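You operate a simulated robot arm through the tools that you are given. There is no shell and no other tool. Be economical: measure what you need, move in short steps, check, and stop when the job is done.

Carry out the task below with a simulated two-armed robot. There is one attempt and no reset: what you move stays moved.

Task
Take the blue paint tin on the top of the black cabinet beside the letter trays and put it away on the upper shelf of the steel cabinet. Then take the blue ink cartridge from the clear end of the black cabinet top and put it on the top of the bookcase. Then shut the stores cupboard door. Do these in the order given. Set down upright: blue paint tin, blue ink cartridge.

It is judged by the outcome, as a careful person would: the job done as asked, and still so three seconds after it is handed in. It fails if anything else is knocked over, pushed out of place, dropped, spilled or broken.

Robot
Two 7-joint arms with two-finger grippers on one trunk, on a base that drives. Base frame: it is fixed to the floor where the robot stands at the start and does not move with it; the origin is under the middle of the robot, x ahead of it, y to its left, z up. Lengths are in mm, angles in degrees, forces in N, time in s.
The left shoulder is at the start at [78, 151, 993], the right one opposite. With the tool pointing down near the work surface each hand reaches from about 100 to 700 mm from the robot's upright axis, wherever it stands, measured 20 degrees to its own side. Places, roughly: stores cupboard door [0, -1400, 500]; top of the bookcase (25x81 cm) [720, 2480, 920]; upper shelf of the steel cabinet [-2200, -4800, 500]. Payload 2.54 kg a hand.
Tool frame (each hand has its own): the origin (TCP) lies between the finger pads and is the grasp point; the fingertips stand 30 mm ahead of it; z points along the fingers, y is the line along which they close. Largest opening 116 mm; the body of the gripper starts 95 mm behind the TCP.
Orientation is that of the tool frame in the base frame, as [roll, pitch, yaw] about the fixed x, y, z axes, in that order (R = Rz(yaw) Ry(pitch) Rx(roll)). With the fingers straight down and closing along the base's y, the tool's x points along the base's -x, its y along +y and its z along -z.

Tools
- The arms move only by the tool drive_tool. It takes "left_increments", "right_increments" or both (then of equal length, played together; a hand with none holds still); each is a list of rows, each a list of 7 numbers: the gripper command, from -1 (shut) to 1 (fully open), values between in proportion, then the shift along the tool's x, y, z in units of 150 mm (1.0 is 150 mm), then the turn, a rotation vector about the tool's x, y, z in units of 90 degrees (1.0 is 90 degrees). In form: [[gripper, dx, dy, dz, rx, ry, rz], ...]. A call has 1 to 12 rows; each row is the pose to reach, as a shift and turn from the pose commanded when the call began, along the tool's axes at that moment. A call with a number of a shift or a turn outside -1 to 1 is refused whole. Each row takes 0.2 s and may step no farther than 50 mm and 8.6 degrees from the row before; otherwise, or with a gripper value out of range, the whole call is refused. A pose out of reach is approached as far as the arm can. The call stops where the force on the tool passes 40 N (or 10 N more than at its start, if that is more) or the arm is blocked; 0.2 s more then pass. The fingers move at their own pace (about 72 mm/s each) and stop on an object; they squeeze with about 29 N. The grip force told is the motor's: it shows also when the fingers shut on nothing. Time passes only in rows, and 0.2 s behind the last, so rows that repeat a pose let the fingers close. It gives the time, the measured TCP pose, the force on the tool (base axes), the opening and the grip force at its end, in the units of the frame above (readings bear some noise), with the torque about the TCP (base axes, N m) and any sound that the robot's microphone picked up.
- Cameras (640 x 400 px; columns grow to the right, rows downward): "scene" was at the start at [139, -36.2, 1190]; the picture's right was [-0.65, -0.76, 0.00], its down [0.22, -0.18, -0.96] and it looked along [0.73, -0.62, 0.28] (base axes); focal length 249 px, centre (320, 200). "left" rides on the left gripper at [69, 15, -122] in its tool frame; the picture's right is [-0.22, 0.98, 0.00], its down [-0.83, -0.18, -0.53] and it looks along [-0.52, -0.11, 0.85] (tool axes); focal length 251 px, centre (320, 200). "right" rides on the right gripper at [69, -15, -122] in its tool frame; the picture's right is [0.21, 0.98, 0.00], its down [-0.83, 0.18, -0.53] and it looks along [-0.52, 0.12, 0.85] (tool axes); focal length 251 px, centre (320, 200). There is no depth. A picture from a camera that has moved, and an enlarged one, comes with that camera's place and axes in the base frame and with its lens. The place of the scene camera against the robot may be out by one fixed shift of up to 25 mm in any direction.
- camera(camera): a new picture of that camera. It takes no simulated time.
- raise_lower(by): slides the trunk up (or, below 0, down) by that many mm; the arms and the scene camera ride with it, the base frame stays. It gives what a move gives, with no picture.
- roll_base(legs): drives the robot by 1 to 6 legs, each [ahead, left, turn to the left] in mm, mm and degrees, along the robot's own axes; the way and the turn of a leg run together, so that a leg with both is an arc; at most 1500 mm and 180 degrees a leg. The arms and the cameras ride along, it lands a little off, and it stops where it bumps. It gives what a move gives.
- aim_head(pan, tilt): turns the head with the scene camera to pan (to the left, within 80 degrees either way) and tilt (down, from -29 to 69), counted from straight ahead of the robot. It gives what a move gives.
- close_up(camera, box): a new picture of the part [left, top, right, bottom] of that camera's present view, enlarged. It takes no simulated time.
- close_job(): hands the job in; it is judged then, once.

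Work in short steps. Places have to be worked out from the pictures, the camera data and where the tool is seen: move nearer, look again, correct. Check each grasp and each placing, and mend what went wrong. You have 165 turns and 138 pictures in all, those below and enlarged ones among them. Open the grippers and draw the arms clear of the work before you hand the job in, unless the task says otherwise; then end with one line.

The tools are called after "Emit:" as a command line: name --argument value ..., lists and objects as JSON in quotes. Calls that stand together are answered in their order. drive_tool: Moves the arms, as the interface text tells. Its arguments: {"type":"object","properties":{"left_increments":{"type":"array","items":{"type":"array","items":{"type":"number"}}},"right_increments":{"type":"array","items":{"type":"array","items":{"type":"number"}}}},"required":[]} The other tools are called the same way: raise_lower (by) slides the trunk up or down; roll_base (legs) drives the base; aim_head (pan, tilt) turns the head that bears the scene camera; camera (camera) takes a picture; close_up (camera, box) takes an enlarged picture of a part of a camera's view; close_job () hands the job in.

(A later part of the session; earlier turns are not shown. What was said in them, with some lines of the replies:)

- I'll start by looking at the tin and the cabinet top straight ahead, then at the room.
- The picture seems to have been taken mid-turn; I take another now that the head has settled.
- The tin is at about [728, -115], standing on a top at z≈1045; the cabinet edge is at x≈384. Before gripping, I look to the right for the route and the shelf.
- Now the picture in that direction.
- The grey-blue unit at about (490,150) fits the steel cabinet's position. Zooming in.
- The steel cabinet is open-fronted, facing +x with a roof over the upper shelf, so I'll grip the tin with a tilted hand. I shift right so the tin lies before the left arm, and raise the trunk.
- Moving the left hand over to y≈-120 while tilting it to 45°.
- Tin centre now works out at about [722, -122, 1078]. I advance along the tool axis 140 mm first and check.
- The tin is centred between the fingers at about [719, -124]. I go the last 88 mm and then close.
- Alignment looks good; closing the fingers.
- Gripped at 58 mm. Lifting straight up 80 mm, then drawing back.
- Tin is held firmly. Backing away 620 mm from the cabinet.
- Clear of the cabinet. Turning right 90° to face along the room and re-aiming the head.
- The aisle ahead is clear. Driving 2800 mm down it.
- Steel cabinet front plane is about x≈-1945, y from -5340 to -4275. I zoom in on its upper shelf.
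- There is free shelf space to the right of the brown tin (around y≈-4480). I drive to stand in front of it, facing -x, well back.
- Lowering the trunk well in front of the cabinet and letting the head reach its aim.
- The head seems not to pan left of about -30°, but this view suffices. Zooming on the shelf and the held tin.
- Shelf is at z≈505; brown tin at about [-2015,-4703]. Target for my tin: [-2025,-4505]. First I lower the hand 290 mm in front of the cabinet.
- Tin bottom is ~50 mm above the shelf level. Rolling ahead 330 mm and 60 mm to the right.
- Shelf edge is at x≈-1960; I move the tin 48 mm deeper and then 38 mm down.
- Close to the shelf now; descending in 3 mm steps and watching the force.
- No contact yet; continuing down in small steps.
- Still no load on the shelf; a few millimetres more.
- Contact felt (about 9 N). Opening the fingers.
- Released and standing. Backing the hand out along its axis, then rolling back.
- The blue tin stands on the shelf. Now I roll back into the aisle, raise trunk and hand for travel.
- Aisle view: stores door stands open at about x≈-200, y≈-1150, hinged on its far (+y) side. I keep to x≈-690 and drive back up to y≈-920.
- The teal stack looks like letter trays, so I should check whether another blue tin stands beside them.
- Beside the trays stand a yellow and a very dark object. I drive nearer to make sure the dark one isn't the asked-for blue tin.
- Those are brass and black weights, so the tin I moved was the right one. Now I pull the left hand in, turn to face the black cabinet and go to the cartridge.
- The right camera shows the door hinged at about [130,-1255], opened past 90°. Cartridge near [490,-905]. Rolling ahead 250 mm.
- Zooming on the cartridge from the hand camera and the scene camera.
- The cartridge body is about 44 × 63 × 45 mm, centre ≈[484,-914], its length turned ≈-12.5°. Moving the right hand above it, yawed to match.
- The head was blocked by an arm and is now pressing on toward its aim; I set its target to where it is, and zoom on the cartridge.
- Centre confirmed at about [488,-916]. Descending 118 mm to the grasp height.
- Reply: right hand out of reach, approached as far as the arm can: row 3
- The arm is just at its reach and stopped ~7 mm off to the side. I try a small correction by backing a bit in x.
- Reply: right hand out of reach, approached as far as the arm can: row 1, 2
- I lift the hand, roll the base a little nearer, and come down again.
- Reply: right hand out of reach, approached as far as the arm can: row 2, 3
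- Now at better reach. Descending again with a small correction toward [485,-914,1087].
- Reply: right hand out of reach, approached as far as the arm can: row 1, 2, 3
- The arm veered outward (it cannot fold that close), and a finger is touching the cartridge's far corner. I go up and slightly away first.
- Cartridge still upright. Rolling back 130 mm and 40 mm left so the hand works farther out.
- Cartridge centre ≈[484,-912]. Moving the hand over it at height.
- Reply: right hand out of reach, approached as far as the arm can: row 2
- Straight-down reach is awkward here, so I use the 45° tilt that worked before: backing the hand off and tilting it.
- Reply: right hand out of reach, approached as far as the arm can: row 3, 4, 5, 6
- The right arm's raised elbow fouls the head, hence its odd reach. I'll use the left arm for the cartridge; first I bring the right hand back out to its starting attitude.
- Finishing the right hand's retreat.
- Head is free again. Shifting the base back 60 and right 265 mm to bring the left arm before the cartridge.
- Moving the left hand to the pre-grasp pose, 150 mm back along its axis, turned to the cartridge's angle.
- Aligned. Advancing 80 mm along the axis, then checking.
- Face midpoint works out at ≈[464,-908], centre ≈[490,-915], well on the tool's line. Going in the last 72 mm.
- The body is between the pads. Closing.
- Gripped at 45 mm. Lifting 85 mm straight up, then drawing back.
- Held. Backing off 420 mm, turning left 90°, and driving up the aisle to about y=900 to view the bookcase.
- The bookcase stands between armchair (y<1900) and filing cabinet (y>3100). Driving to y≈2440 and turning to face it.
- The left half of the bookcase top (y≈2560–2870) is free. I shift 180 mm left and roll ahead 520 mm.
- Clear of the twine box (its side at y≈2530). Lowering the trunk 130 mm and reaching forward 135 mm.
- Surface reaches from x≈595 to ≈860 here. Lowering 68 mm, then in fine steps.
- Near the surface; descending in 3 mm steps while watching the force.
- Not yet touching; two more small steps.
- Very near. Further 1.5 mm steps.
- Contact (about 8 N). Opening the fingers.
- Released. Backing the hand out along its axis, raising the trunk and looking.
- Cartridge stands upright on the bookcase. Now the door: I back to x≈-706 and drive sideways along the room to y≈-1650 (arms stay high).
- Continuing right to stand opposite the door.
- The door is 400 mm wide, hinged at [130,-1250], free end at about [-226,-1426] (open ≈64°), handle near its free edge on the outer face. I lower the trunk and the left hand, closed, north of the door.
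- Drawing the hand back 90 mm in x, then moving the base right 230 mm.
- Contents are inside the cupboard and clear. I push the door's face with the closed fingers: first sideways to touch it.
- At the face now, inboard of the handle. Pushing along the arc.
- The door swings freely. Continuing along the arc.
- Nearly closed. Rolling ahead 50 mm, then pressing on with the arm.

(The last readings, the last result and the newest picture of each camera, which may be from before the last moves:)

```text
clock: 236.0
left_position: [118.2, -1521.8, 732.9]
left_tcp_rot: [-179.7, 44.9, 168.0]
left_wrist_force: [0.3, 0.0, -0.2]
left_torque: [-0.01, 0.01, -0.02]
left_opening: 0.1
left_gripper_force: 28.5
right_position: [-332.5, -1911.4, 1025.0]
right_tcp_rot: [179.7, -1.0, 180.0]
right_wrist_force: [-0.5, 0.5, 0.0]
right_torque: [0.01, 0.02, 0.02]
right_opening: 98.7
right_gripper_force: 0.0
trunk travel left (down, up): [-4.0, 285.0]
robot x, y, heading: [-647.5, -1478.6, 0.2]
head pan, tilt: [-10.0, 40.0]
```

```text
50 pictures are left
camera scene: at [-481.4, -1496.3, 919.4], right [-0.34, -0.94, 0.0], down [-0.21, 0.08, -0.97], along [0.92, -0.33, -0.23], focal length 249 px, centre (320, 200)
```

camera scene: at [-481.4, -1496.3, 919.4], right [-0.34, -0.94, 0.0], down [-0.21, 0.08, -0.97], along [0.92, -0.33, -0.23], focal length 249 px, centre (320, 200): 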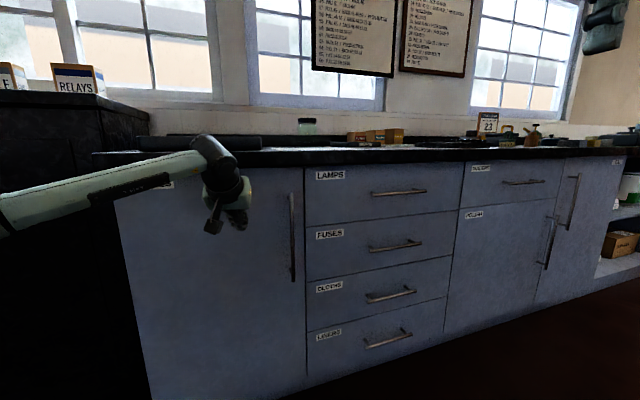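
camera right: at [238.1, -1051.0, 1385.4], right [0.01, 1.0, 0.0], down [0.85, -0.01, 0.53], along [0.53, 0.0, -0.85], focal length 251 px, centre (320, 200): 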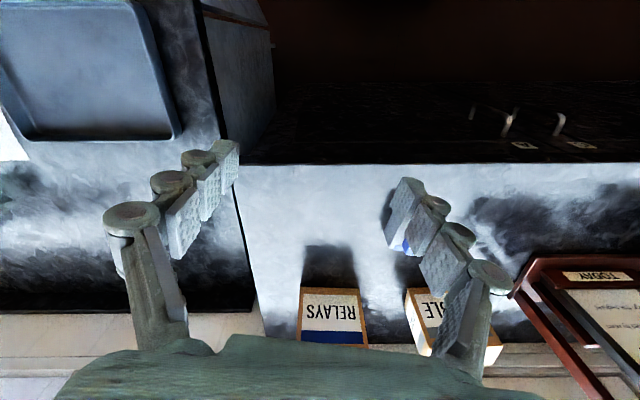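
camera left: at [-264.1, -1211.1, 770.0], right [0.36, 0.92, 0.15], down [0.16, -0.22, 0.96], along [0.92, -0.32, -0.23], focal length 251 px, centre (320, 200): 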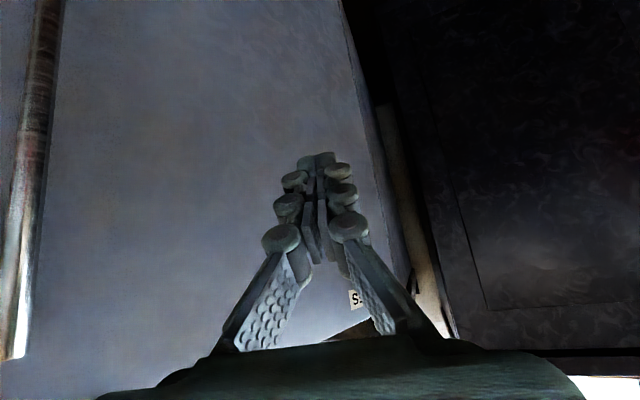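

Almost flush, still no resistance. Pressing slowly until contact is felt.

Emit:
drive_tool --left_increments '[[-1, -0.04, 0.012, 0.04, 0, 0, 0], [-1, -0.08, 0.024, 0.08, 0, 0, 0], [-1, -0.12, 0.035, 0.12, 0, 0, 0], [-1, -0.16, 0.046, 0.16, 0, 0, 0]]'

Emit:
close_up --camera "scene" --box '[90, 120, 330, 400]'

```text
clock: 237.0
left_position: [152.1, -1523.9, 732.0]
left_tcp_rot: [-179.7, 45.0, 167.9]
left_wrist_force: [0.4, -0.1, 0.2]
left_torque: [-0.02, 0.0, 0.01]
left_opening: 0.0
left_gripper_force: 28.6
right_position: [-330.1, -1911.8, 1025.2]
right_tcp_rot: [179.6, -1.2, -180.0]
right_wrist_force: [-0.1, -0.1, -0.2]
right_torque: [-0.01, 0.04, 0.0]
right_opening: 98.8
right_gripper_force: 0.0
trunk travel left (down, up): [-4.0, 285.0]
robot x, y, heading: [-648.5, -1478.6, 0.1]
head pan, tilt: [-10.0, 40.0]
```

```text
1.43 times, centred on (210, 260) of scene
camera zoom: at [-481.3, -1496.2, 919.4], right [-0.33, -0.94, 0.0], down [-0.21, 0.08, -0.97], along [0.92, -0.33, -0.23], focal length 356 px, centre (477, 114)
```

zoom: 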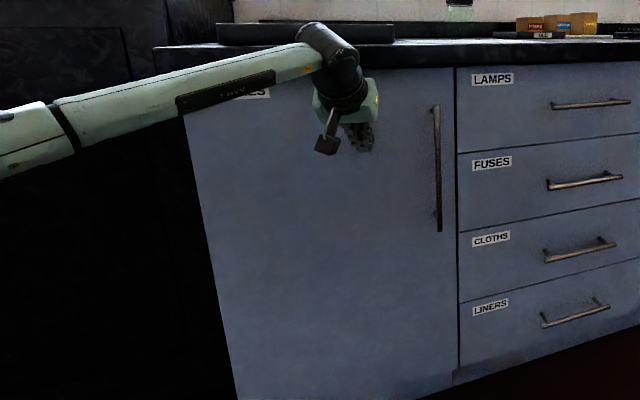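

The door looks flush; I press a little more to confirm it is against its stop.

Emit:
drive_tool --left_increments '[[-1, -0.03, 0.01, 0.03, 0, 0, 0], [-1, -0.06, 0.02, 0.06, 0, 0, 0], [-1, -0.09, 0.03, 0.09, 0, 0, 0], [-1, -0.12, 0.04, 0.12, 0, 0, 0]]'

Emit:
camera --camera "left"

```text
clock: 237.4
left_position: [152.7, -1522.7, 734.1]
left_tcp_rot: [-179.7, 44.3, 167.8]
left_wrist_force: [-14.8, 3.7, 4.6]
left_torque: [0.04, 0.01, 0.14]
left_opening: 0.0
left_gripper_force: 28.5
right_position: [-331.3, -1910.2, 1024.0]
right_tcp_rot: [179.6, -1.3, -179.9]
right_wrist_force: [0.4, 0.6, 0.2]
right_torque: [-0.06, -0.04, 0.0]
right_opening: 98.8
right_gripper_force: 0.0
trunk travel left (down, up): [-4.0, 285.0]
robot x, y, heading: [-649.3, -1483.1, 0.0]
head pan, tilt: [-10.0, 40.0]
stopped in row 2 (left hand): the force on the tool passed its limit at 51 N (the readings are from after the stop); the commanded pose is now the measured one
```

```text
48 pictures are left
camera left: at [24.8, -1479.8, 771.7], right [0.36, 0.92, 0.15], down [0.17, -0.22, 0.96], along [0.92, -0.32, -0.24], focal length 251 px, centre (320, 200)
```

left: 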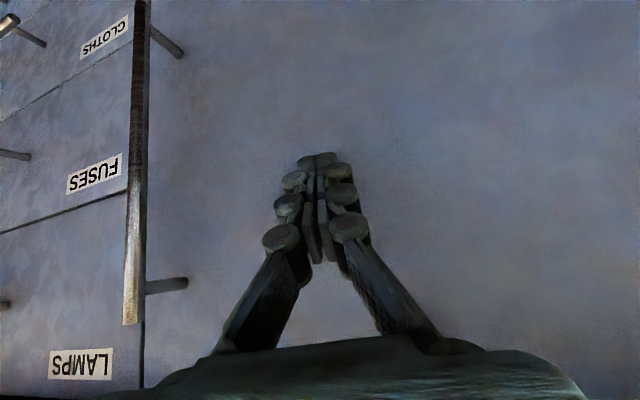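

Firm resistance (51 N): the door is against its stop. Backing the hand off and checking that it stays shut.

Emit:
drive_tool --left_increments '[[-1, 0.1, -0.03, -0.1, 0, 0, 0], [-1, 0.3, -0.09, -0.3, 0, 0, 0], [-1, 0.5, -0.15, -0.5, 0, 0, 0]]'

Emit:
roll_base --legs '[[-150, 0, 0]]'

Emit:
drive_tool --left_increments '[[0, 0, 0, 0, 0, 0, 0], [1, 0, 0, 0, 0, 0, 0], [1, 0, 0, 0, 0, 0, 0], [1, 0, 0, 0, 0, 0, 0], [1, 0, 0, 0, 0, 0, 0]]'

Emit:
camera --camera "scene"

Emit:
camera --camera "left"

```text
clock: 238.2
left_position: [44.6, -1522.0, 730.8]
left_tcp_rot: [-179.7, 44.2, 168.0]
left_wrist_force: [-0.3, 0.4, 0.0]
left_torque: [0.02, 0.0, 0.01]
left_opening: 0.0
left_gripper_force: 28.7
right_position: [-329.5, -1911.5, 1023.3]
right_tcp_rot: [179.5, -1.4, -179.9]
right_wrist_force: [0.1, 0.2, 0.4]
right_torque: [0.0, 0.01, 0.01]
right_opening: 98.5
right_gripper_force: 0.0
trunk travel left (down, up): [-4.0, 285.0]
robot x, y, heading: [-646.5, -1481.7, 0.0]
head pan, tilt: [-10.0, 40.0]
```

```text
clock: 239.6
left_position: [-103.0, -1522.0, 731.1]
left_tcp_rot: [-179.7, 44.3, 168.0]
left_wrist_force: [0.4, 0.4, -0.1]
left_torque: [-0.01, -0.04, 0.01]
left_opening: 0.1
left_gripper_force: 28.5
right_position: [-477.7, -1909.6, 1024.1]
right_tcp_rot: [179.7, -1.3, -179.7]
right_wrist_force: [0.0, -0.5, -0.1]
right_torque: [-0.01, 0.03, 0.01]
right_opening: 98.7
right_gripper_force: 0.0
trunk travel left (down, up): [-4.0, 285.0]
robot x, y, heading: [-795.3, -1478.4, 0.1]
head pan, tilt: [-10.0, 40.0]
```

```text
clock: 240.8
left_position: [-103.3, -1521.5, 732.7]
left_tcp_rot: [-179.7, 44.3, 168.0]
left_wrist_force: [0.5, 0.2, -1.3]
left_torque: [0.01, 0.0, 0.0]
left_opening: 115.9
left_gripper_force: 0.1
right_position: [-477.0, -1911.2, 1023.0]
right_tcp_rot: [179.7, -1.5, -179.7]
right_wrist_force: [-0.2, 0.3, -0.3]
right_torque: [0.02, 0.0, -0.03]
right_opening: 98.7
right_gripper_force: 0.1
trunk travel left (down, up): [-4.0, 285.0]
robot x, y, heading: [-798.7, -1480.7, 0.2]
head pan, tilt: [-10.0, 40.0]
```

```text
47 pictures are left
camera scene: at [-630.6, -1494.4, 919.2], right [-0.32, -0.95, 0.0], down [-0.22, 0.07, -0.97], along [0.92, -0.31, -0.23], focal length 249 px, centre (320, 200)
```

scene: 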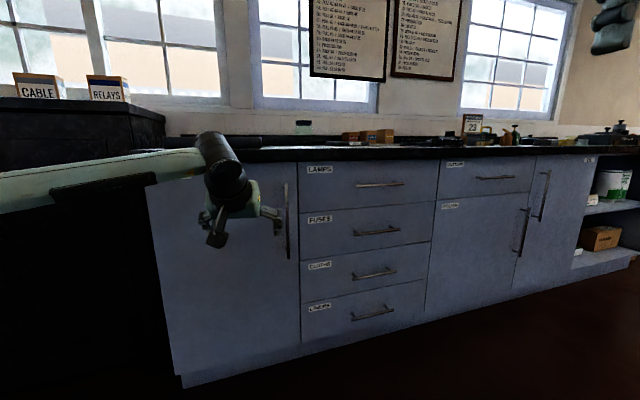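

```text
46 pictures are left
camera left: at [-230.9, -1478.4, 770.9], right [0.36, 0.92, 0.15], down [0.18, -0.22, 0.96], along [0.92, -0.32, -0.24], focal length 251 px, centre (320, 200)
```

left: 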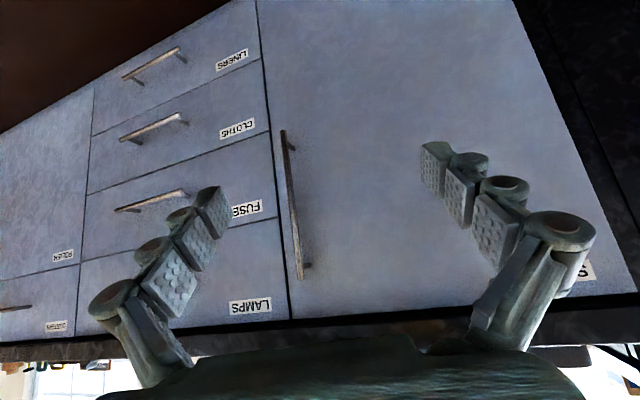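

The door is flush and stays shut, both placed items stood upright, and the hands are open and clear. Handing in.

Emit:
close_job

```text
The job is handed in.
```

I put the blue paint tin upright on the steel cabinet's upper shelf, stood the blue ink cartridge upright on the bookcase top, and shut the stores cupboard door; the cartridge took several grasp attempts and a finger touched it once, but nothing was knocked over.
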